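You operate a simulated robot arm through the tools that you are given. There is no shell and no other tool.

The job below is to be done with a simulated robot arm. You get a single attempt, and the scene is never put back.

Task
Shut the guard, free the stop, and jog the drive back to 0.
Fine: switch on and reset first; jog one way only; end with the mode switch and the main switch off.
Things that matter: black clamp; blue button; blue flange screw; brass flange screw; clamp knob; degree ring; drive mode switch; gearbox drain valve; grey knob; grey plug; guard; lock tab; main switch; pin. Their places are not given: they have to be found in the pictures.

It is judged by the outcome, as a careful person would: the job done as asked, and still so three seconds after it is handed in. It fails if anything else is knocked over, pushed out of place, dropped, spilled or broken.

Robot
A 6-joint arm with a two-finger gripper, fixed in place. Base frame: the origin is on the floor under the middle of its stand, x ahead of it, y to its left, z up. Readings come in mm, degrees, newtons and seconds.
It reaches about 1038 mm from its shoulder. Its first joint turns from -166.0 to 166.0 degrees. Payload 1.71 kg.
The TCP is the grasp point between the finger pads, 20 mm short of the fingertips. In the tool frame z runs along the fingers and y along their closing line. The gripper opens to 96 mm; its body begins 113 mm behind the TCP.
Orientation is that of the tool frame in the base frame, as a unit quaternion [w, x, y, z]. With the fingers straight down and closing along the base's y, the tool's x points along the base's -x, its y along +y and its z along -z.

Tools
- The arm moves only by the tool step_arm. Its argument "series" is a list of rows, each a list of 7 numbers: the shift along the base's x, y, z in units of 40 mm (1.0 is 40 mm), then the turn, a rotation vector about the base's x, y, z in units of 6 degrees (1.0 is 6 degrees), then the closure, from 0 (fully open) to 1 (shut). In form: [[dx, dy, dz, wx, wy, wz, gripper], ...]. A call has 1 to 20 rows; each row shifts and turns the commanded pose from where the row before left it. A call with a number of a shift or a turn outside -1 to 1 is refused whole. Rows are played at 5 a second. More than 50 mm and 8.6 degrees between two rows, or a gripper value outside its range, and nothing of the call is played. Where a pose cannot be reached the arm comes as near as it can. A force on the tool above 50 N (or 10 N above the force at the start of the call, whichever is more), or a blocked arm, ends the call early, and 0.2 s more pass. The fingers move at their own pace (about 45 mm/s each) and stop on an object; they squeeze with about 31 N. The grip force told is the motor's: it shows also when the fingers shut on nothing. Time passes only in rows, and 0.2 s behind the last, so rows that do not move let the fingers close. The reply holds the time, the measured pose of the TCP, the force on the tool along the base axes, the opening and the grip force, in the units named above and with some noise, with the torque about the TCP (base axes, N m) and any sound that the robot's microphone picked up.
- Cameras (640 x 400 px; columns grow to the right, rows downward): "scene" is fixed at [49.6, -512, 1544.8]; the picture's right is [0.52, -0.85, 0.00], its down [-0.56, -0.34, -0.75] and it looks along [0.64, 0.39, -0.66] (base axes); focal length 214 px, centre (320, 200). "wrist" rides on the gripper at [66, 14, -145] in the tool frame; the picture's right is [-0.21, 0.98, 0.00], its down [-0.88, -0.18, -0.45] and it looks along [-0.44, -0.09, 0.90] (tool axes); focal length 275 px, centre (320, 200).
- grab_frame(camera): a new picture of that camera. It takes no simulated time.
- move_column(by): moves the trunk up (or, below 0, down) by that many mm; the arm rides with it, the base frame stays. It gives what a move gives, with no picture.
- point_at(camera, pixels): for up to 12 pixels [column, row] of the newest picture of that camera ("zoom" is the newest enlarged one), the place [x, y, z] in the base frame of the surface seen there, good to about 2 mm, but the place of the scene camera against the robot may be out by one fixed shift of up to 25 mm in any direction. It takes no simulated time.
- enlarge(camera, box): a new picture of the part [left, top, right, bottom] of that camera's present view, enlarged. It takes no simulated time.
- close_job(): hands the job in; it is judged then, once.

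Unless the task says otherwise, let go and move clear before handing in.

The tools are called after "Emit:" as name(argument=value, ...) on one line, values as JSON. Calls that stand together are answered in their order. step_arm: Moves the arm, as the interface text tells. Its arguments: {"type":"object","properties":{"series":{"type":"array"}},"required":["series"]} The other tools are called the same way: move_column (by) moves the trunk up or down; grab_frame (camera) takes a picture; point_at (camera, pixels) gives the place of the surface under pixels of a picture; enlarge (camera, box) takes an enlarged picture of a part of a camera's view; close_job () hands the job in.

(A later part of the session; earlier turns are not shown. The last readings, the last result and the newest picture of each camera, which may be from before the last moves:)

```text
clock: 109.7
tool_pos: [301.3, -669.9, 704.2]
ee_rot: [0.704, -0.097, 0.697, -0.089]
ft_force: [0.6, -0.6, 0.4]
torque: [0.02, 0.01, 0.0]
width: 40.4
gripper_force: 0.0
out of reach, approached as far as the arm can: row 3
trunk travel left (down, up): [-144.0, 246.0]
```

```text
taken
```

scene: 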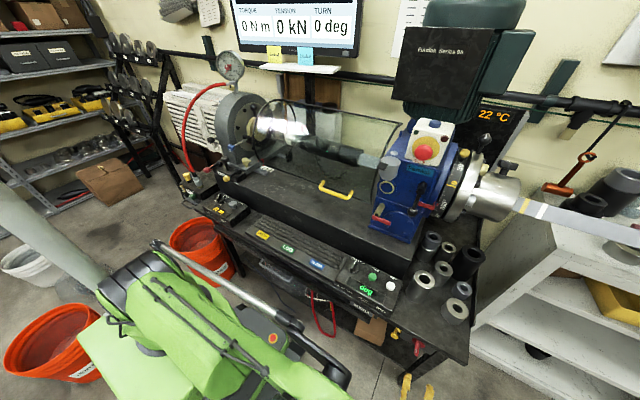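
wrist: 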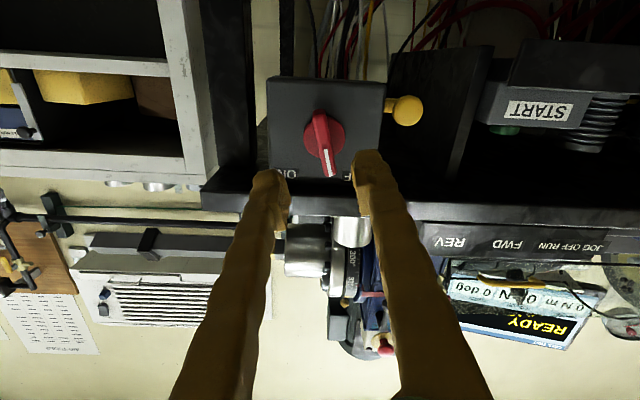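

Now (301,−670,704). I'll advance over the handle while correcting y, fingers 40 mm open.

Emit:
step_arm(series=[[0.4, 0.03, -0.02, 0, 0, 0, 0.58], [0.5, 0.03, -0.02, 0, 0, 0, 0.58], [0.5, 0.03, -0.02, 0, 0, 0, 0.58], [0.5, 0.03, 0, 0, 0, 0, 0.58], [0.25, 0, 0, 0, 0, 0, 0.58], [0, 0, 0, 0, 0, 0, 0.58]])

Emit:
grab_frame(camera="wrist")

Emit:
enlarge(camera="wrist", box=[240, 80, 420, 260])

```text
clock: 111.1
tool_pos: [387.1, -666.4, 700.3]
ee_rot: [0.705, -0.096, 0.697, -0.091]
ft_force: [-0.5, -0.4, -0.3]
torque: [0.0, 0.02, 0.0]
width: 40.2
gripper_force: 0.0
trunk travel left (down, up): [-144.0, 246.0]
```

```text
taken
```

wrist: 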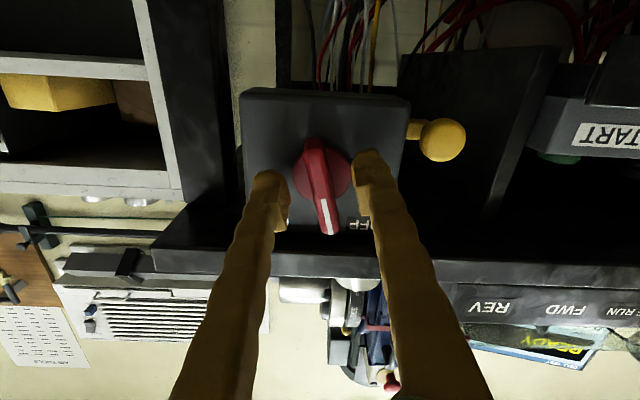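

```text
2.22 times, centred on (330, 170) of wrist
```

zoom: 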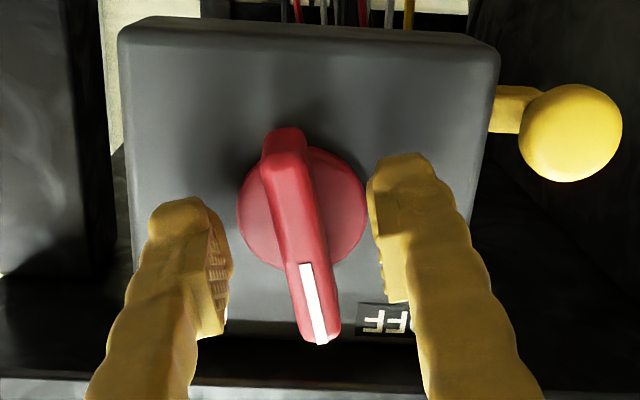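

The tool is centred over the handle. I'll close to a loose cage (about 12.5 mm) centred on the pivot and turn +30°.

Emit:
step_arm(series=[[0, 0.03, 0.03, 0, 0, 0, 0.75], [0, 0, 0, 0, 0, 0, 0.87], [0, 0, 0, 0, 0, 0, 0.87], [0, 0, 0, 0.5, 0, 0, 0.87], [0, 0, 0, 0.5, 0, 0, 0.87], [0, 0, 0, 0.5, 0, 0, 0.87], [0, 0, 0, 0.5, 0, 0, 0.87], [0, 0, 0, 0.5, 0, 0, 0.87], [0, 0, 0, 0.5, 0, 0, 0.87], [0, 0, 0, 0.5, 0, 0, 0.87], [0, 0, 0, 0.5, 0, 0, 0.87], [0, 0, 0, 0.5, 0, 0, 0.87], [0, 0, 0, 0.5, 0, 0, 0.87], [0, 0, 0, 0, 0, 0, 0.87]])

Emit:
grab_frame(camera="wrist")

Emit:
enlarge(camera="wrist", box=[240, 80, 420, 260])

```text
clock: 114.1
tool_pos: [386.3, -666.3, 703.0]
ee_rot: [0.705, 0.09, 0.697, 0.094]
ft_force: [1.0, -0.7, -0.8]
torque: [-0.03, 0.03, -0.04]
width: 13.2
gripper_force: 0.8
trunk travel left (down, up): [-144.0, 246.0]
```

```text
taken
```

wrist: 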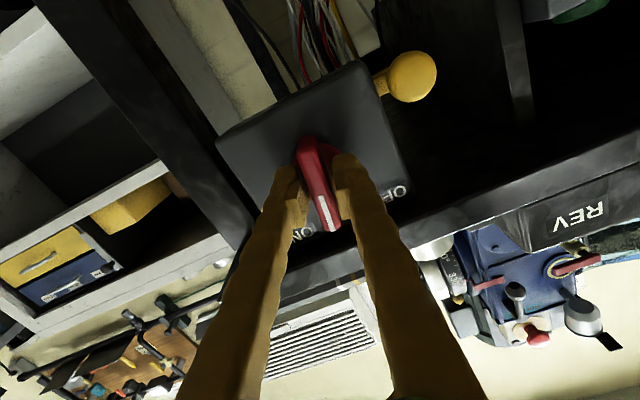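

```text
2.22 times, centred on (330, 170) of wrist
```

zoom: 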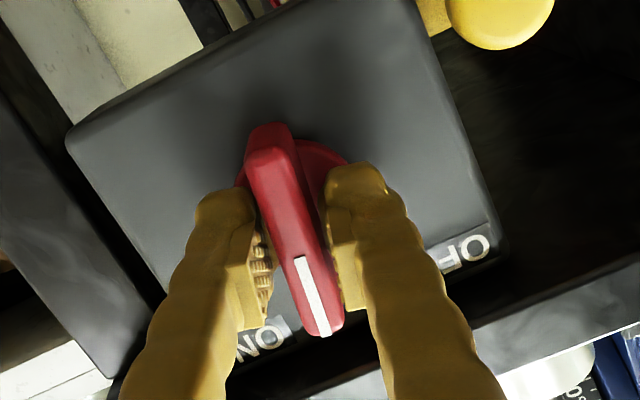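

The handle follows with almost no force. I'll turn another 32° to bring it to ON.

Emit:
step_arm(series=[[0, 0, 0, 0.5, 0, 0, 0.87], [0, 0, 0, 0.5, 0, 0, 0.87], [0, 0, 0, 0.5, 0, 0, 0.87], [0, 0, 0, 0.5, 0, 0, 0.87], [0, 0, 0, 0.5, 0, 0, 0.87], [0, 0, 0, 0.5, 0, 0, 0.87], [0, 0, 0, 0.5, 0, 0, 0.87], [0, 0, 0, 0.5, 0, 0, 0.87], [0, 0, 0, 0.5, 0, 0, 0.87], [0, 0, 0, 0.5, 0, 0, 0.87], [0, 0, 0, 0.35, 0, 0, 0.87], [0, 0, 0, 0, 0, 0, 0.87]])

Emit:
grab_frame(camera="wrist")

Emit:
enlarge(camera="wrist", box=[240, 80, 420, 260])

```text
clock: 116.7
tool_pos: [385.0, -665.4, 702.9]
ee_rot: [0.653, 0.283, 0.644, 0.282]
ft_force: [6.6, 17.2, 3.0]
torque: [-0.21, 0.08, 0.2]
width: 21.3
gripper_force: 6.7
out of reach, approached as far as the arm can: row 6
trunk travel left (down, up): [-144.0, 246.0]
```

```text
taken
```

wrist: 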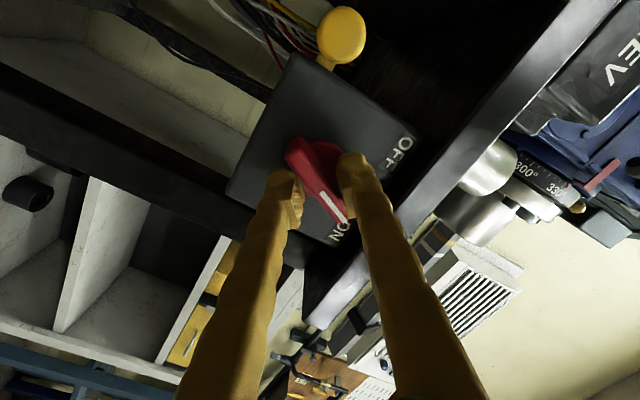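

```text
2.22 times, centred on (330, 170) of wrist
```

zoom: 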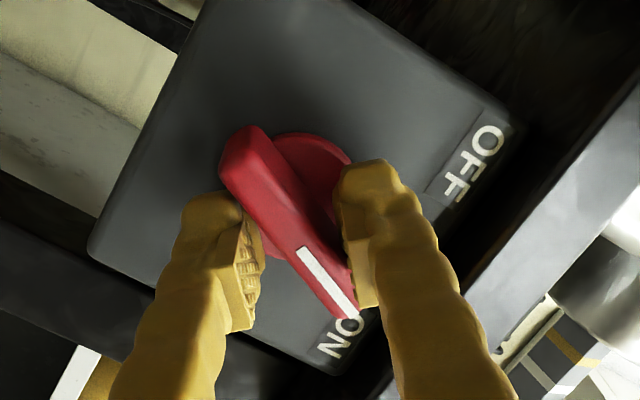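

The white line now points at ON and the handle resists further turning. I'll open the fingers, back off and verify.

Emit:
step_arm(series=[[0, 0, 0, 0, 0, 0, 0.7], [0, 0, 0, 0, 0, 0, 0.5], [0, 0, 0, 0, 0, 0, 0.5], [-0.4, 0, 0, 0, 0, 0, 0.5], [-0.6, 0, 0, 0, 0, 0, 0.5], [-0.6, 0, 0, 0, 0, 0, 0.5], [-0.5, 0, 0, 0, 0, 0, 0.5], [0, 0, 0, 0, 0, 0, 0.5]])

Emit:
grab_frame(camera="wrist")

Emit:
enlarge(camera="wrist", box=[240, 40, 420, 220])

Emit:
enlarge(camera="scene", box=[380, 100, 480, 170])

```text
clock: 118.5
tool_pos: [302.3, -673.5, 705.3]
ee_rot: [0.652, 0.282, 0.644, 0.283]
ft_force: [-1.2, 0.9, 0.2]
torque: [-0.01, -0.04, 0.01]
width: 48.0
gripper_force: 0.1
out of reach, approached as far as the arm can: row 5, 7
trunk travel left (down, up): [-144.0, 246.0]
```

```text
taken
```

wrist: 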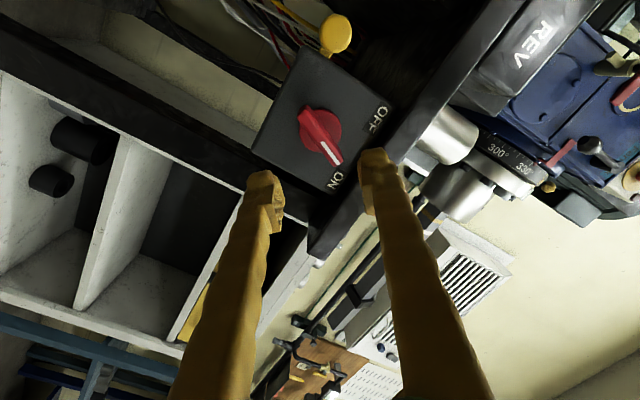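

```text
2.22 times, centred on (330, 130) of wrist
```

zoom: 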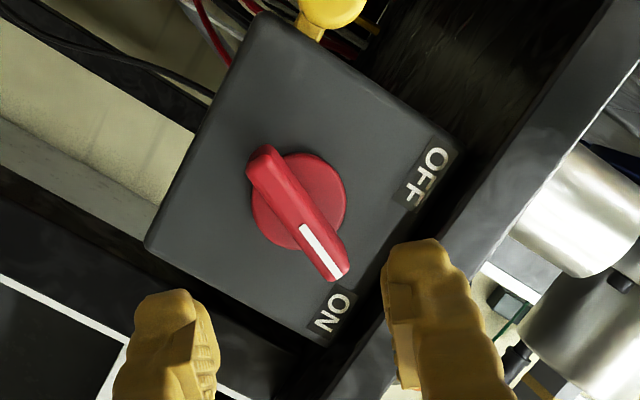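

```text
5.71 times, centred on (430, 135) of scene
```

zoom: 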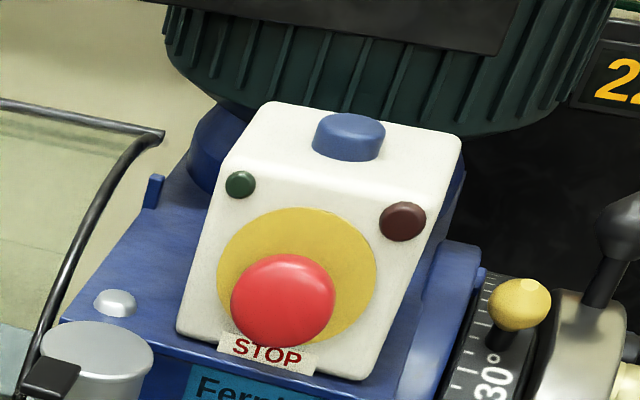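

I'll check the handle's actual angle against the plate, since it looks only about 20° past upright.

Emit:
enlarge(camera="wrist", box=[240, 40, 420, 220])

Emit:
point_at(camera="zoom", pixels=[[265, 160], [280, 185], [295, 208], [320, 245], [337, 272], [305, 235], [335, 312], [430, 180], [260, 195], [335, 190], [340, 215]])

```text
2.22 times, centred on (330, 130) of wrist
```

zoom: 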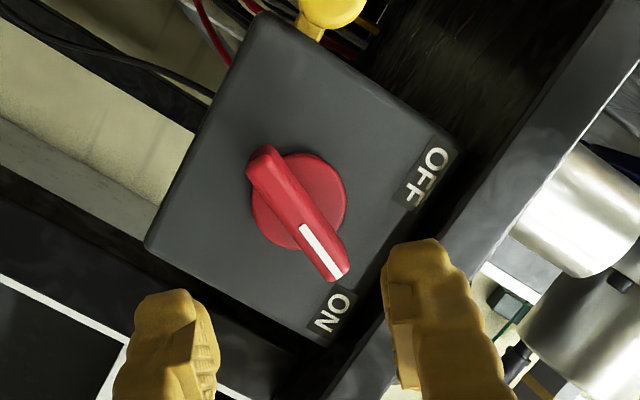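

```text
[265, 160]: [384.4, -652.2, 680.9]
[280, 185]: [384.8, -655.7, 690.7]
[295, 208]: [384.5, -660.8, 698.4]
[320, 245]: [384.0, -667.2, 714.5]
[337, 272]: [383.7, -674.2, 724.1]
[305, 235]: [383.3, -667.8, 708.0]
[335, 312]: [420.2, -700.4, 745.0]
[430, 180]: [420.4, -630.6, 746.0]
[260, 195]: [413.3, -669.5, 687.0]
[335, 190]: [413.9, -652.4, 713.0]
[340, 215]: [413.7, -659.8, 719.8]
```

The handle is at 117° while the ON label sits at about 130°, so it isn't fully over. I'll re-approach with the roll matched to the handle (27°), grip firmly and finish the turn.

Emit:
step_arm(series=[[0, 0.05, 0, -0.66, 0, 0, 0.5], [0, 0.05, 0, -0.66, 0, 0, 0.5], [0, 0.05, 0, -0.66, 0, 0, 0.5], [0, 0.05, 0, -0.66, 0, 0, 0.5], [0, 0, 0, -0.66, 0, 0, 0.5], [0.5, 0, 0, 0, 0, 0, 0.55], [0.5, 0, 0, 0, 0, 0, 0.55], [0.5, 0, -0.04, 0, 0, 0, 0.55], [0.5, 0, -0.03, 0, 0, 0, 0.55], [0.12, 0, 0, 0, 0, 0, 0.55], [0, 0, 0, 0, 0, 0, 0.55]])

Emit:
grab_frame(camera="wrist")

Emit:
enlarge(camera="wrist", box=[240, 80, 420, 260])

```text
clock: 120.9
tool_pos: [385.6, -671.7, 704.1]
ee_rot: [0.692, 0.167, 0.683, 0.167]
ft_force: [0.2, 0.6, 0.4]
torque: [0.01, 0.02, 0.01]
width: 43.5
gripper_force: 0.0
out of reach, approached as far as the arm can: row 3
trunk travel left (down, up): [-144.0, 246.0]
```

```text
taken
```

wrist: 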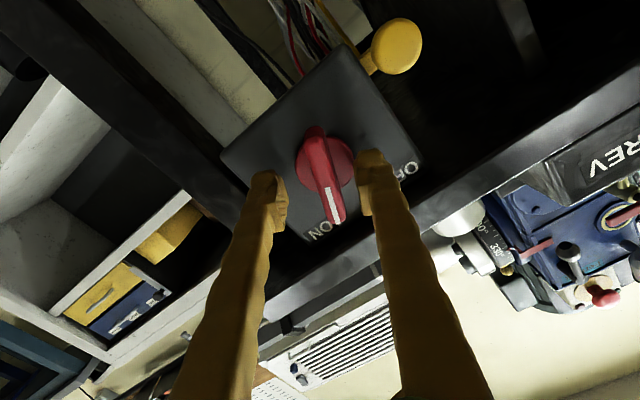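

```text
2.22 times, centred on (330, 170) of wrist
```

zoom: 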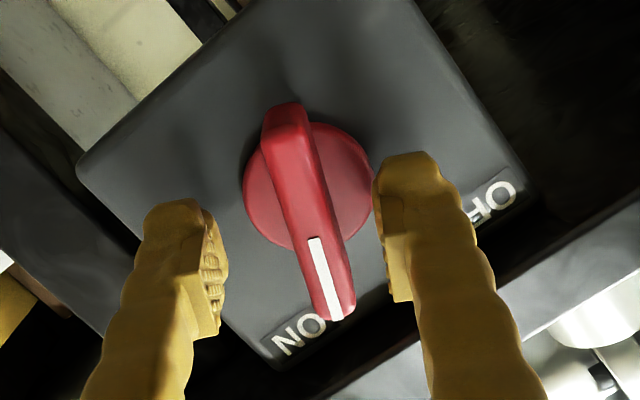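

I'm 6.5 mm right of the pivot in y. I'll correct, then grip firmly.

Emit:
step_arm(series=[[0, 0.09, -0.03, 0, 0, 0, 0.55], [0, 0.08, -0.03, 0, 0, 0, 0.55], [0, 0, 0, 0, 0, 0, 0.75], [0, 0, 0, 0, 0, 0, 0.9], [0, 0, 0, 0, 0, 0, 1], [0, 0, 0, 0, 0, 0, 1]])

Emit:
grab_frame(camera="wrist")

```text
clock: 122.3
tool_pos: [385.7, -665.7, 704.1]
ee_rot: [0.692, 0.164, 0.683, 0.168]
ft_force: [-0.6, 10.0, 3.6]
torque: [-0.3, -0.03, 0.12]
width: 11.3
gripper_force: 35.0
trunk travel left (down, up): [-144.0, 246.0]
```

```text
taken
```

wrist: 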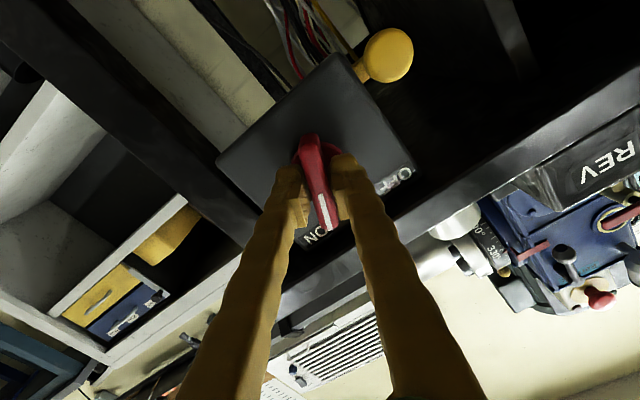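

Firm grip at 11.3 mm. I'll turn the remaining 14°.

Emit:
step_arm(series=[[0, 0, -0.04, 0.33, 0, 0, 1], [0, 0, 0, 0.33, 0, 0, 1], [0, 0, 0, 0.33, 0, 0, 1], [0, 0, 0, 0.33, 0, 0, 1], [0, 0, 0, 0.33, 0, 0, 1], [0, 0, 0, 0.33, 0, 0, 1], [0, 0, 0, 0.33, 0, 0, 1], [0, 0, 0, 0, 0, 0, 1]])

Emit:
grab_frame(camera="wrist")

Emit:
enlarge(camera="wrist", box=[240, 80, 420, 260])

```text
clock: 124.1
tool_pos: [385.3, -666.9, 702.9]
ee_rot: [0.667, 0.246, 0.658, 0.25]
ft_force: [-18.7, 29.8, -1.4]
torque: [-0.23, 0.02, 0.41]
width: 11.0
gripper_force: 34.6
out of reach, approached as far as the arm can: row 4
trunk travel left (down, up): [-144.0, 246.0]
```

```text
taken
```

wrist: 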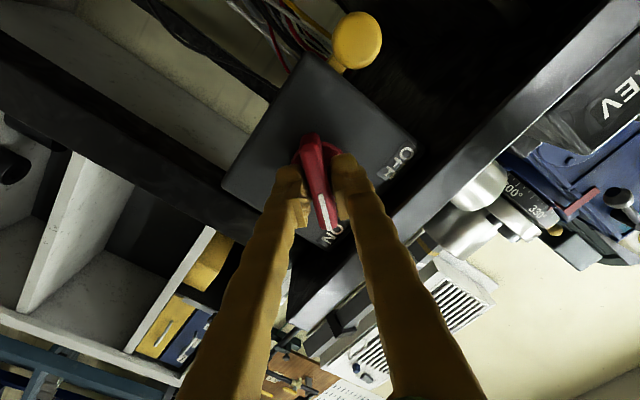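

```text
2.22 times, centred on (330, 170) of wrist
```

zoom: 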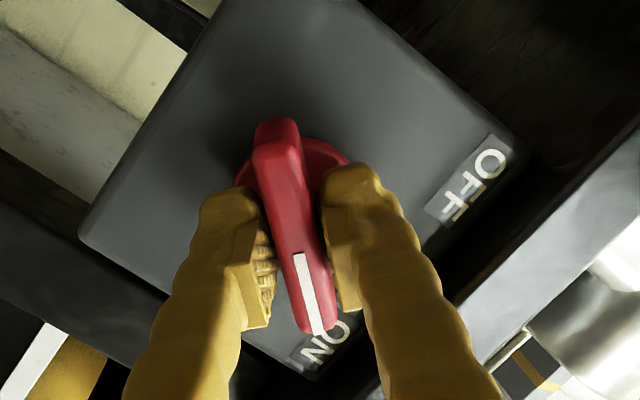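

The handle turned with the fingers to about 130°. I'll release, back off and re-measure its angle.

Emit:
step_arm(series=[[0, 0, 0, 0, 0, 0, 0.8], [0, 0, 0, 0, 0, 0, 0.5], [0, 0, 0, 0, 0, 0, 0.5], [-0.4, 0, 0, 0, 0, 0, 0.5], [-0.6, 0, 0, 0, 0, 0, 0.5], [-0.6, 0, 0, 0, 0, 0, 0.5], [-0.5, 0, 0, 0, 0, 0, 0.5], [0, 0, 0, 0, 0, 0, 0.5]])

Emit:
grab_frame(camera="wrist")

Emit:
enlarge(camera="wrist", box=[240, 40, 420, 220])

```text
clock: 125.9
tool_pos: [306.0, -674.1, 703.9]
ee_rot: [0.666, 0.248, 0.658, 0.249]
ft_force: [0.2, 0.1, -0.5]
torque: [0.01, -0.04, 0.04]
width: 48.2
gripper_force: 0.0
out of reach, approached as far as the arm can: row 5, 6
trunk travel left (down, up): [-144.0, 246.0]
```

```text
taken
```

wrist: 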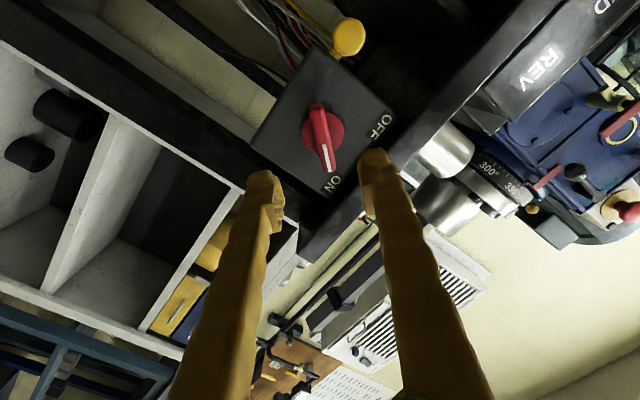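

```text
2.22 times, centred on (330, 130) of wrist
```

zoom: 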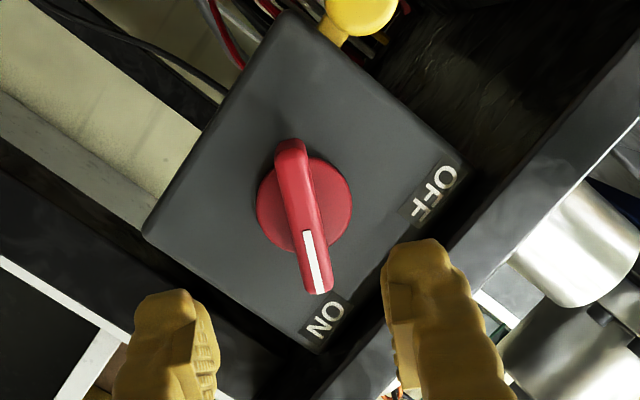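

The handle now points squarely at the ON label. I'll check the lamps in the scene view.

Emit:
enlarge(camera="scene", box=[380, 100, 480, 170])

Emit:
grab_frame(camera="scene")

Emit:
point_at(camera="zoom", pixels=[[350, 130], [350, 150], [320, 140], [380, 145], [350, 165]])

```text
5.71 times, centred on (430, 135) of scene
```

zoom: 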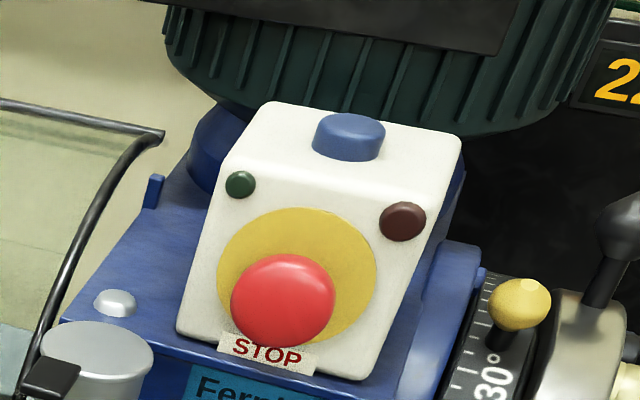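

```text
taken
```

scene: 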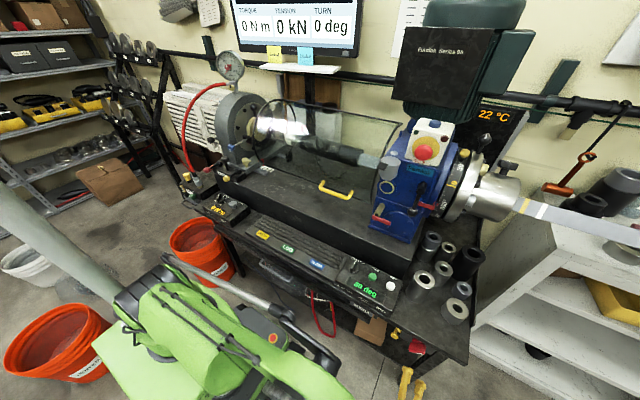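

```text
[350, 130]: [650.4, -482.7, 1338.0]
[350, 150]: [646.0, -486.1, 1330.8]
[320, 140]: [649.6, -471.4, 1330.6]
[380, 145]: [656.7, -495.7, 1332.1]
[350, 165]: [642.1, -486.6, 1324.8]
```

The drive box display changed at (366,288) — I'll read it.

Emit:
enlarge(camera="scene", box=[330, 250, 410, 310])

```text
6.67 times, centred on (370, 280) of scene
```

zoom: 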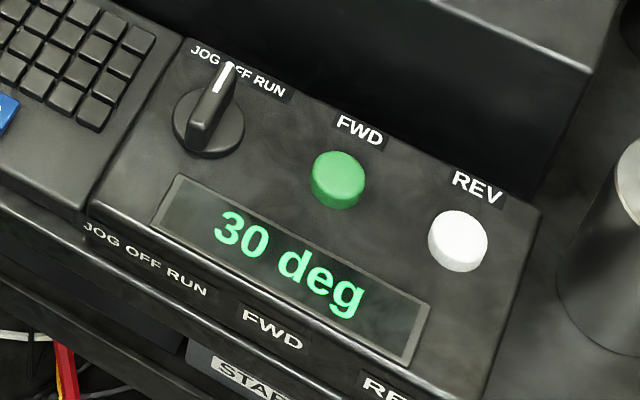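

Power is on and the drive reads "30 deg". Now for the blue reset button, top at about (656,−467,1337): I'll raise the trunk and the arm in front of the bench and un-roll the tool.

Emit:
move_column(by=240)

Emit:
step_arm(series=[[0, 0, 0.9, -0.62, 0, 0, 0.6], [0, 0, 0.9, -0.62, 0, 0, 0.7], [0, 0, 0.9, -0.62, 0, 0, 0.8], [0, 0, 0.9, -0.62, 0, 0, 0.9], [0, 0, 0.9, -0.62, 0, 0, 1], [0, 0, 0.9, -0.62, 0, 0, 1], [0, 0, 0.9, -0.62, 0, 0, 1], [0, 0, 0.9, -0.62, 0, 0, 1], [0, 0, 0.9, -0.62, 0, 0, 1], [0, 0, 0.9, -0.62, 0, 0, 1], [0, 0, 0.9, -0.62, 0, 0, 1], [0, 0, 0.9, 0, 0, 0, 1], [0, 0, 0.9, 0, 0, 0, 1], [0, 0, 0.6, 0, 0, 0, 1], [0, 0, 0, 0, 0, 0, 1]])

Emit:
point_at(camera="scene", pixels=[[437, 108], [450, 112], [425, 105], [437, 100], [445, 85], [420, 70], [437, 119], [437, 123]])

```text
clock: 128.4
tool_pos: [306.5, -674.4, 945.0]
ee_rot: [0.666, 0.248, 0.658, 0.249]
ft_force: [0.5, -0.1, -0.4]
torque: [0.01, 0.01, 0.0]
width: 48.1
gripper_force: 0.0
trunk travel left (down, up): [-384.0, 6.0]
```

```text
clock: 131.6
tool_pos: [304.7, -677.3, 1437.5]
ee_rot: [0.711, 0.0, 0.703, 0.002]
ft_force: [0.5, 0.0, 0.6]
torque: [0.0, 0.02, -0.02]
width: 0.0
gripper_force: 29.3
trunk travel left (down, up): [-384.0, 6.0]
```

```text
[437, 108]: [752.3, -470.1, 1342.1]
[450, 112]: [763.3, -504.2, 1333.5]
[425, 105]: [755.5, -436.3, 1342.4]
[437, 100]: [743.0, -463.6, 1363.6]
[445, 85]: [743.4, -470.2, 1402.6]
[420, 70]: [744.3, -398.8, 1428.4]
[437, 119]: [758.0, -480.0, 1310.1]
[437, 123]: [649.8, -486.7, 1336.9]
```

The motor's front is about 90 mm behind the button, so a tilted approach fits. I'll move above it while pitching the tool down to about 30° off vertical, fingers closed.

Emit:
step_arm(series=[[0.45, 0.375, 0.06, 0, 0.7, 0, 1], [0.45, 0.375, 0.06, 0, 0.7, 0, 1], [0.45, 0.375, 0.06, 0, 0.7, 0, 1], [0.45, 0.375, 0.06, 0, 0.7, 0, 1], [0.45, 0.375, 0.06, 0, 0.7, 0, 1], [0.45, 0.375, 0.06, 0, 0.7, 0, 1], [0.45, 0.375, 0.06, 0, 0.7, 0, 1], [0.45, 0.375, 0.06, 0, 0.7, 0, 1], [0.45, 0.375, 0.06, 0, 0.7, 0, 1], [0.45, 0.375, 0.06, 0, 0.7, 0, 1], [0.45, 0.375, 0.06, 0, 0.7, 0, 1], [0.45, 0.375, 0.06, 0, 0.7, 0, 1], [0.45, 0.375, 0.06, 0, 0.7, 0, 1], [0.45, 0.375, 0.06, 0, 0.7, 0, 1], [0, 0, 0, 0, 0, 0, 1]])

Emit:
grab_frame(camera="wrist")

Emit:
enlarge(camera="wrist", box=[240, 80, 420, 240])

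```text
clock: 134.8
tool_pos: [561.3, -460.5, 1469.9]
ee_rot: [0.274, 0.0, 0.962, 0.004]
ft_force: [0.2, 0.4, 0.1]
torque: [0.0, 0.0, -0.02]
width: 0.3
gripper_force: 29.1
trunk travel left (down, up): [-384.0, 6.0]
```

```text
taken
```

wrist: 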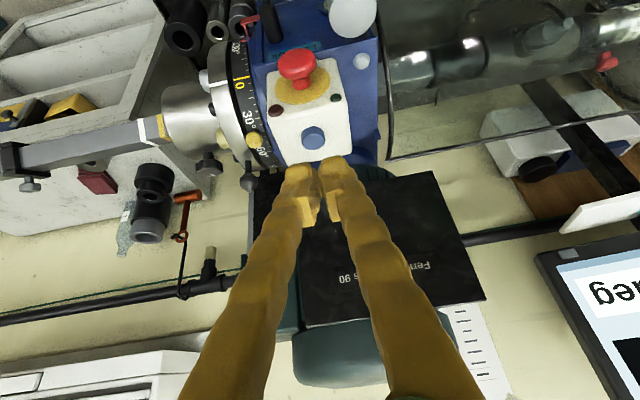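

```text
2.50 times, centred on (330, 160) of wrist
```

zoom: 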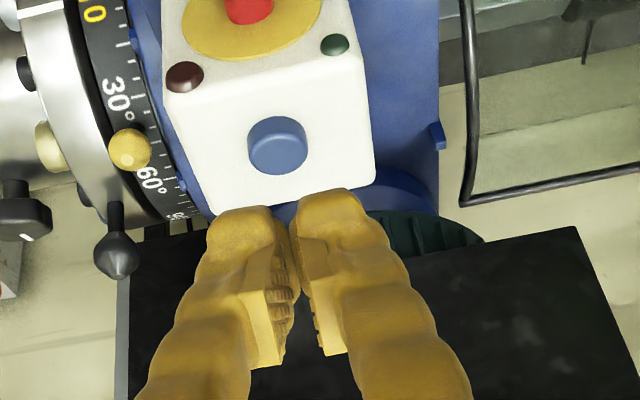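

The button is clearly seen at zoom (277,145). I'll measure its top.

Emit:
point_at(camera="zoom", pixels=[[277, 145], [262, 150], [292, 150], [277, 130], [277, 160], [277, 172], [230, 150], [330, 150], [280, 190]])

```text
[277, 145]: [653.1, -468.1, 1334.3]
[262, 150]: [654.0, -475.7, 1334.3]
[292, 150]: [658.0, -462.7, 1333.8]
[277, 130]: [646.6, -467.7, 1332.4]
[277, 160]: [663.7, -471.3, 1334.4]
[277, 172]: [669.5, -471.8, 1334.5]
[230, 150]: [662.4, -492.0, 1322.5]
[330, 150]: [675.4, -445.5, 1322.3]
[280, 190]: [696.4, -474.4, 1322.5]
```

Button top is z≈1334 centred at (658,−469). I'll come to a hover just above it.

Emit:
step_arm(series=[[0.464, -0.042, -0.49, 0, 0, 0, 1], [0.464, -0.042, -0.49, 0, 0, 0, 1], [0.464, -0.042, -0.49, 0, 0, 0, 1], [0.464, -0.042, -0.49, 0, 0, 0, 1], [0.464, -0.042, -0.45, 0, 0, 0, 1], [0, 0, 0, 0, 0, 0, 1]])

Emit:
grab_frame(camera="wrist")

Emit:
enlarge(camera="scene", box=[390, 80, 490, 160])

```text
clock: 136.2
tool_pos: [649.1, -473.0, 1372.0]
ee_rot: [0.273, 0.001, 0.962, 0.004]
ft_force: [0.7, -0.5, 0.9]
torque: [0.04, 0.02, 0.02]
width: 0.0
gripper_force: 29.5
trunk travel left (down, up): [-384.0, 6.0]
```

```text
taken
```

wrist: 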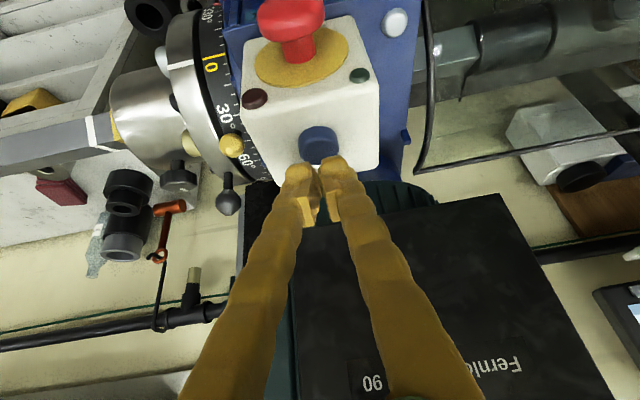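

```text
5.00 times, centred on (440, 120) of scene
```

zoom: 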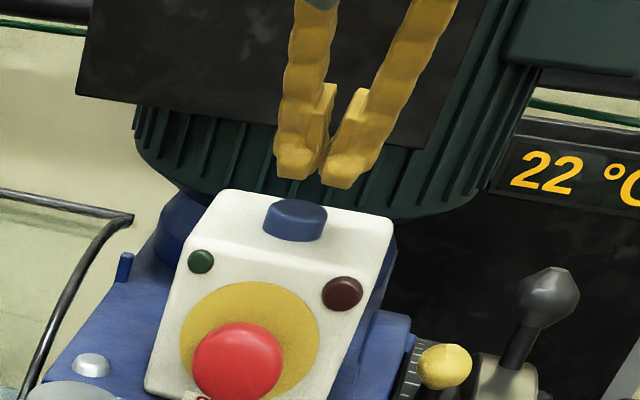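

The tips hover just above the button. I'll nudge to centre and descend in 2 mm steps.

Emit:
step_arm(series=[[0.1, 0.08, -0.1, 0, 0, 0, 1], [0, 0, -0.1, 0, 0, 0, 1], [0, 0, -0.06, 0, 0, 0, 1], [0, 0, -0.05, 0, 0, 0, 1], [0, 0, -0.05, 0, 0, 0, 1], [0, 0, -0.05, 0, 0, 0, 1], [0, 0, -0.05, 0, 0, 0, 1], [0, 0, 0, 0, 0, 0, 1]])

Emit:
enlarge(camera="scene", box=[390, 80, 490, 160])

```text
clock: 138.0
tool_pos: [654.9, -468.6, 1353.4]
ee_rot: [0.274, 0.001, 0.962, 0.003]
ft_force: [0.2, 0.1, 0.9]
torque: [-0.01, 0.0, 0.01]
width: 0.0
gripper_force: 28.9
trunk travel left (down, up): [-384.0, 6.0]
```

```text
5.00 times, centred on (440, 120) of scene
```

zoom: 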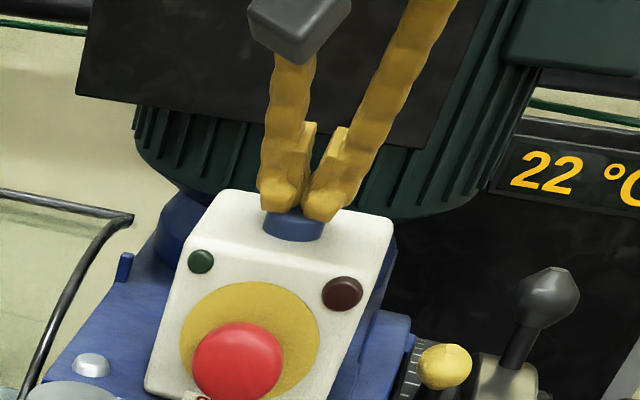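

The tips are just at the button with no force yet. I'll keep pressing down in 1.5 mm steps.

Emit:
step_arm(series=[[0, 0, -0.04, 0, 0, 0, 1], [0, 0, -0.04, 0, 0, 0, 1], [0, 0, -0.04, 0, 0, 0, 1], [0, 0, -0.04, 0, 0, 0, 1], [0, 0, 0, 0, 0, 0, 1]])

Emit:
enlarge(camera="scene", box=[390, 80, 490, 160])

```text
clock: 139.2
tool_pos: [654.3, -469.1, 1348.3]
ee_rot: [0.273, 0.0, 0.962, 0.004]
ft_force: [1.1, -3.2, 7.2]
torque: [-0.11, -0.06, -0.02]
width: 6.3
gripper_force: 30.2
trunk travel left (down, up): [-384.0, 6.0]
heard: click
```

```text
5.00 times, centred on (440, 120) of scene
```

zoom: 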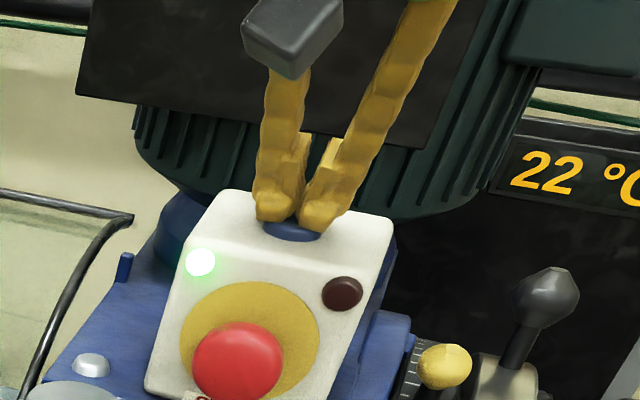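

A click was heard and the green lamp is lit: the reset is done. I'll lift off and go to view the drive mode panel.

Emit:
step_arm(series=[[0, 0, 0.3, 0, 0, 0, 1], [0, 0, 0.7, 0, 0, 0, 1], [-0.2, 0, 0.8, 0, 0, 0, 1], [-0.7, 0, 0.3, 0, 0, 0, 1], [-0.9, 0, 0, 0, 0, 0, 0.9], [-0.9, 0.1, 0, 0, 0, 0, 0.8], [-0.9, 0.1, 0, 0, 0, 0, 0.7], [-0.6, 0.1, -0.3, 0, 0, 0, 0.6], [0, 0.1, -0.7, 0, 0.6, 0, 0.5], [0, 0.1, -0.8, 0, 0.6, 0, 0.5], [0, 0.1, -0.8, 0, 0.6, 0, 0.5], [0, 0.1, -0.8, 0, 0.6, 0, 0.5], [0, 0.1, -0.8, 0, 0.6, 0, 0.5], [0, 0, 0, 0, 0, 0, 0.5]])

Emit:
grab_frame(camera="wrist")

Emit:
enlarge(camera="scene", box=[390, 80, 490, 160])

```text
clock: 142.2
tool_pos: [488.9, -437.1, 1266.0]
ee_rot: [0.119, 0.001, 0.993, 0.003]
ft_force: [0.3, -0.3, 0.6]
torque: [0.03, 0.02, -0.01]
width: 47.9
gripper_force: 0.1
trunk travel left (down, up): [-384.0, 6.0]
```

```text
taken
```

wrist: 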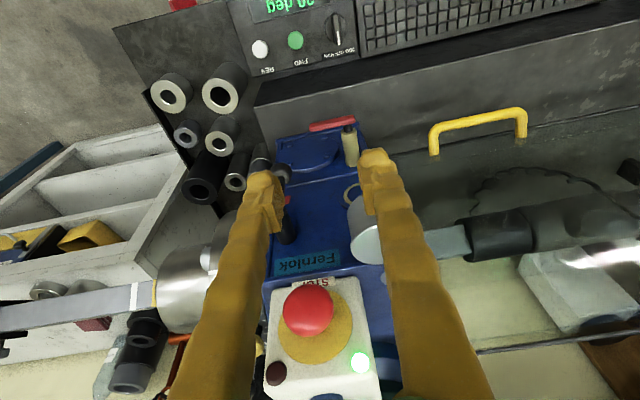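

```text
5.00 times, centred on (440, 120) of scene
```

zoom: 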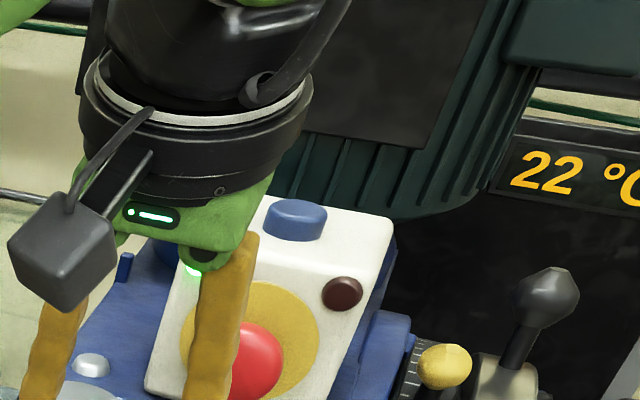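

The green lamp stays lit. I'll measure the mode knob and buttons from here, then move over them.

Emit:
enlarge(camera="wrist", box=[220, 0, 380, 90])

Emit:
point_at(camera="wrist", pixels=[[337, 32], [334, 22], [340, 42], [295, 40], [261, 48], [320, 60], [280, 70], [360, 20], [350, 100], [280, 100]])

```text
4.00 times, centred on (300, 45) of wrist
```

zoom: 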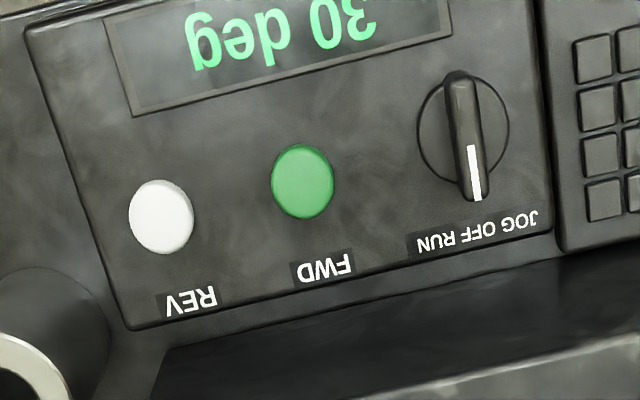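

```text
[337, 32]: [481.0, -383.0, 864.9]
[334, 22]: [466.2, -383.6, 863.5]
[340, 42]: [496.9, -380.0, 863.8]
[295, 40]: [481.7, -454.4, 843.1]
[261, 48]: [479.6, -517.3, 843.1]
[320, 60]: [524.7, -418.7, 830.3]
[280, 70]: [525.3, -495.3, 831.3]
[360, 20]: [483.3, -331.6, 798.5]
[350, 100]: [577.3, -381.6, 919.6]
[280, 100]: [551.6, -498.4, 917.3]
```

The mode knob handle lies along x at (481,−382), top z≈864, pointing to OFF; the panel is at z≈830. Before descending I'll check how far the drain valve handle and gear lever stick out, and where the labels are.

Emit:
point_at(camera="wrist", pixels=[[332, 124], [315, 128], [350, 120], [349, 140], [350, 160], [262, 155], [287, 173], [351, 54], [339, 58], [329, 61], [350, 190], [485, 118]])

Emit:
enlarge(camera="wrist", box=[240, 90, 400, 240])

```text
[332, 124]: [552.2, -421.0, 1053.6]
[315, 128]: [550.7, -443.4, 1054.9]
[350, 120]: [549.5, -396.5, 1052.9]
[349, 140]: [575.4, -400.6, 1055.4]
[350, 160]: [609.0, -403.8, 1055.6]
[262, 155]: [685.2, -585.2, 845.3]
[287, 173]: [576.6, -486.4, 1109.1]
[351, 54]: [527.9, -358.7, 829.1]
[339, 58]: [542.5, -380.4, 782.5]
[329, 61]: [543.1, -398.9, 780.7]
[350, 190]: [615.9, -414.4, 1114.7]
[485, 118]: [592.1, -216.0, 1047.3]
```

```text
2.67 times, centred on (320, 165) of wrist
```

zoom: 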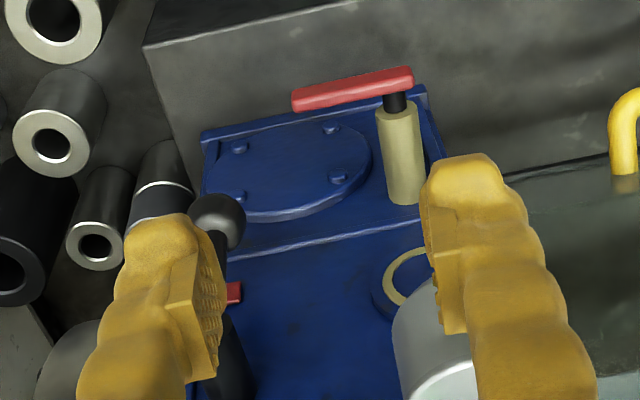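

The valve handle (z≈1054) sticks out to x≈545, so I'll keep the tool's 14° lean, which holds the gripper body well back. I'll descend to hover above the knob with the fingers narrowed to 30 mm.

Emit:
step_arm(series=[[-0.05, 0.14, -0.6, 0, 0, 0, 0.6], [-0.05, 0.14, -0.84, 0, 0, 0, 0.69], [-0.05, 0.14, -0.84, 0, 0, 0, 0.69], [-0.05, 0.14, -0.84, 0, 0, 0, 0.69], [-0.05, 0.14, -0.84, 0, 0, 0, 0.69], [0, 0.14, -0.84, 0, 0, 0, 0.69], [0, 0.14, -0.84, 0, 0, 0, 0.69], [0, 0.14, -0.84, 0, 0, 0, 0.69], [0, 0.14, -0.84, 0, 0, 0, 0.69], [0, 0.1, -0.84, 0, 0, 0, 0.69], [0, 0, 0, 0, 0, 0, 0.69]])

Emit:
grab_frame(camera="wrist")

Emit:
grab_frame(camera="scene")

```text
clock: 144.6
tool_pos: [475.6, -383.7, 936.5]
ee_rot: [0.121, 0.001, 0.993, 0.003]
ft_force: [0.2, 0.0, 0.0]
torque: [0.01, 0.02, 0.01]
width: 29.7
gripper_force: 0.1
trunk travel left (down, up): [-384.0, 6.0]
```

```text
taken
```

wrist: 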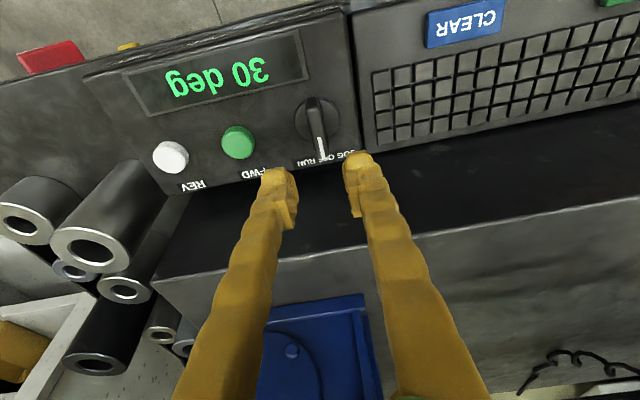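

```text
taken
```

scene: 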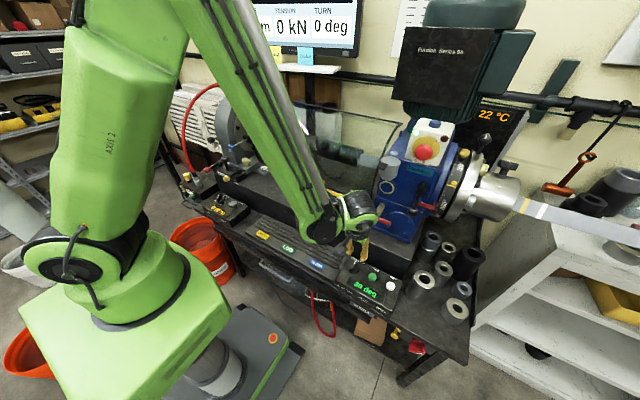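

Emit:
enlarge(camera="wrist", box=[260, 70, 400, 200])

Emit:
point_at(camera="wrist", pixels=[[316, 130], [312, 108], [322, 152], [300, 120], [333, 115], [317, 95], [347, 154], [330, 158], [310, 162], [238, 142], [171, 157], [370, 120]])

```text
3.08 times, centred on (330, 135) of wrist
```

zoom: 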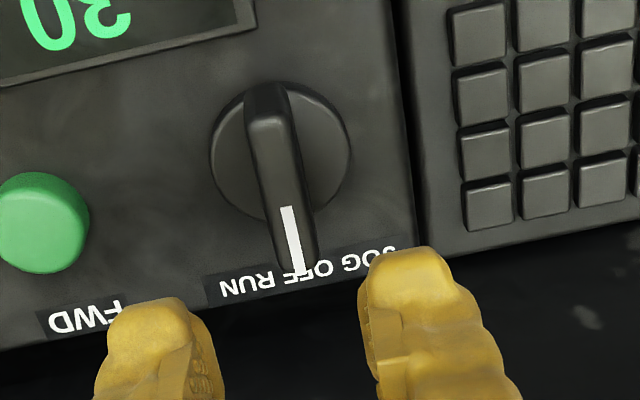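

```text
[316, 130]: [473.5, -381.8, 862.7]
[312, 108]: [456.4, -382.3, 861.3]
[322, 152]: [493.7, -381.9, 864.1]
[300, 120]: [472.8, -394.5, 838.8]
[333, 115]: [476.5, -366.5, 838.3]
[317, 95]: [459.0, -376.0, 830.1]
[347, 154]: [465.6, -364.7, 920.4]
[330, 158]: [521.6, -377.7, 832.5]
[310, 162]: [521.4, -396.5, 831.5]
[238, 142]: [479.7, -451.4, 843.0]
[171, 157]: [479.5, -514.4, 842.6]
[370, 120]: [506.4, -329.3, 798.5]
```

The knob pivots at about (476,−381.5); the handle is ~13 mm thick with its top at z≈863. I'll lower the fingers around it to TCP z≈860.

Emit:
step_arm(series=[[-0.02, 0.04, -0.4, 0, 0, 0, 0.69], [0, 0, -0.4, 0, 0, 0, 0.69], [0, 0, -0.4, 0, 0, 0, 0.69], [0, 0, -0.4, 0, 0, 0, 0.69], [0, 0, -0.3, 0, 0, 0, 0.69], [0, 0, 0, 0, 0, 0, 0.69]])

Emit:
grab_frame(camera="wrist")

Emit:
enlarge(camera="wrist", box=[240, 100, 420, 250])

```text
clock: 146.0
tool_pos: [484.7, -391.3, 876.5]
ee_rot: [0.119, 0.001, 0.993, 0.004]
ft_force: [-0.4, 1.3, 0.9]
torque: [0.02, -0.04, 0.0]
width: 30.7
gripper_force: 0.6
out of reach, approached as far as the arm can: row 4, 5
trunk travel left (down, up): [-384.0, 6.0]
```

```text
taken
```

wrist: 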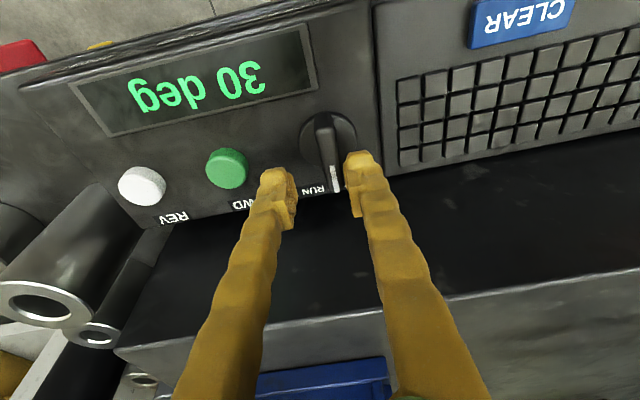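

```text
2.67 times, centred on (330, 175) of wrist
```

zoom: 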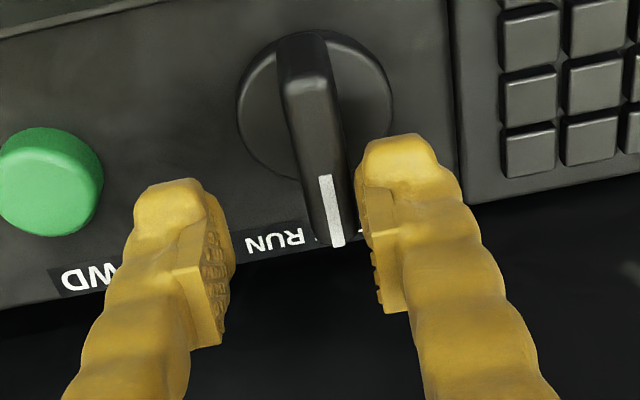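

The arm ran out of reach near z≈876 and drifted sideways, so I'll lift back up, then lower the trunk to give it more room.

Emit:
step_arm(series=[[0, 0, 0.5, 0, 0, 0, 0.69], [0, 0, 0.9, 0, 0, 0, 0.69], [-0.05, 0.06, 0.9, 0, 0, 0, 0.69], [-0.05, 0.06, 0.9, 0, 0, 0, 0.69], [-0.05, 0.06, 0.9, 0, 0, 0, 0.69], [-0.05, 0.06, 0.9, 0, 0, 0, 0.69], [0, 0, 0.9, 0, 0, 0, 0.69], [0, 0, 0, 0, 0, 0, 0.69]])

Emit:
enlarge(camera="scene", box=[330, 250, 410, 310])

```text
clock: 147.8
tool_pos: [477.1, -384.0, 1114.7]
ee_rot: [0.12, 0.001, 0.993, 0.003]
ft_force: [0.1, 0.5, 0.5]
torque: [0.0, -0.01, -0.02]
width: 29.9
gripper_force: 0.0
trunk travel left (down, up): [-384.0, 6.0]
```

```text
6.67 times, centred on (370, 280) of scene
```

zoom: 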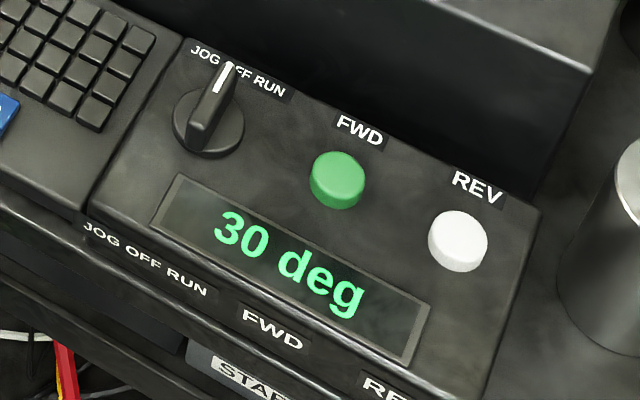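

The knob is still at OFF. Now I'll lower the trunk 180 mm, which brings the fingers back to hover height.

Emit:
move_column(by=-180)

Emit:
grab_frame(camera="wrist")

```text
clock: 149.8
tool_pos: [477.0, -382.9, 932.9]
ee_rot: [0.121, 0.002, 0.993, 0.004]
ft_force: [0.3, 0.5, -0.1]
torque: [0.0, -0.03, 0.01]
width: 29.7
gripper_force: 0.2
trunk travel left (down, up): [-204.0, 186.0]
```

```text
taken
```

wrist: 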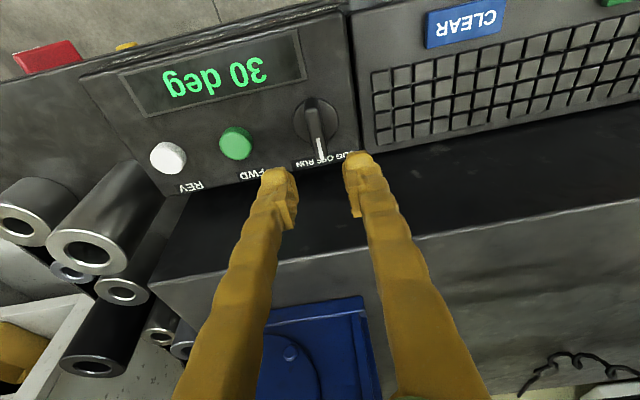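

Hovering at (477,−383,933) again. I'll descend to TCP z≈860 around the knob handle.

Emit:
step_arm(series=[[-0.02, 0.02, -0.4, 0, 0, 0, 0.69], [-0.02, 0, -0.4, 0, 0, 0, 0.69], [0, 0, -0.4, 0, 0, 0, 0.69], [0, 0, -0.4, 0, 0, 0, 0.69], [0, 0, -0.22, 0, 0, 0, 0.69], [0, 0, 0, 0, 0, 0, 0.69]])

Emit:
grab_frame(camera="wrist")

Emit:
enlarge(camera="wrist", box=[240, 100, 420, 250])

```text
clock: 151.2
tool_pos: [474.7, -383.3, 861.1]
ee_rot: [0.12, 0.001, 0.993, 0.004]
ft_force: [-0.1, -0.4, 0.2]
torque: [0.03, 0.02, -0.05]
width: 29.7
gripper_force: 0.0
trunk travel left (down, up): [-204.0, 186.0]
```

```text
taken
```

wrist: 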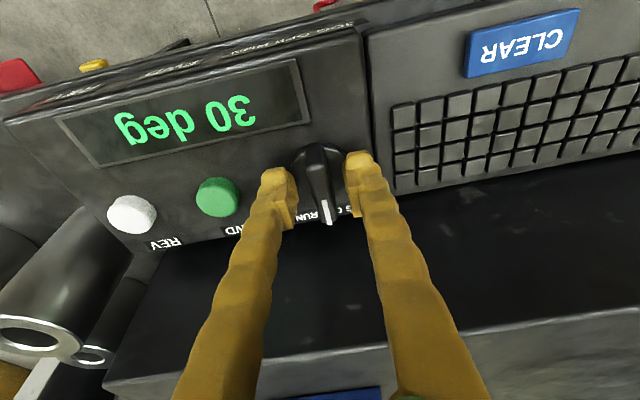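

```text
2.67 times, centred on (330, 175) of wrist
```

zoom: 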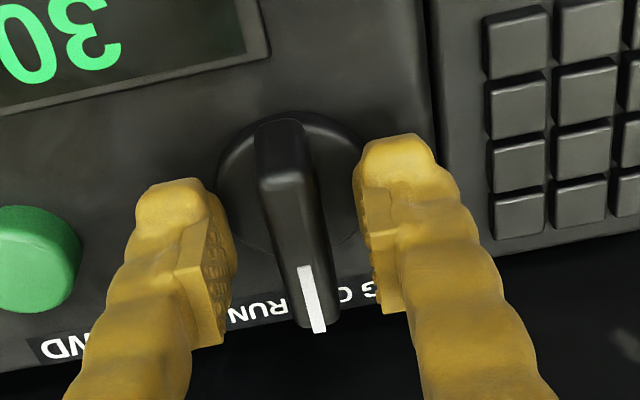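

Centred around the handle with no contact. I'll close gently and read the grip width.

Emit:
step_arm(series=[[0.03, 0.04, 0, 0, 0, 0, 0.8], [0, 0, 0, 0, 0, 0, 0.9], [0, 0, 0, 0, 0, 0, 1], [0, 0, 0, 0, 0, 0, 1]])

Emit:
grab_frame(camera="wrist")

```text
clock: 152.2
tool_pos: [476.2, -382.7, 859.4]
ee_rot: [0.12, 0.0, 0.993, 0.003]
ft_force: [1.6, -11.3, 1.2]
torque: [-0.17, 0.04, -0.04]
width: 11.0
gripper_force: 35.3
trunk travel left (down, up): [-204.0, 186.0]
```

```text
taken
```

wrist: 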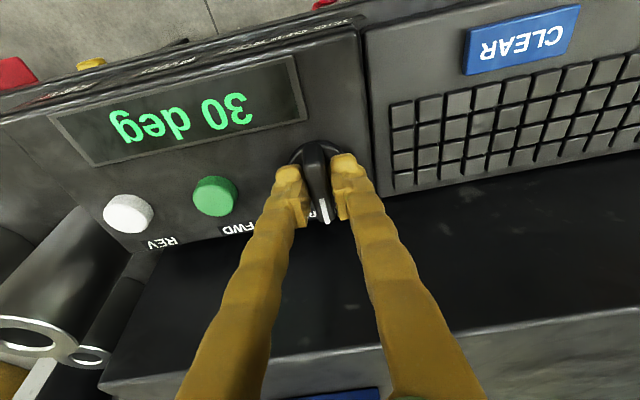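

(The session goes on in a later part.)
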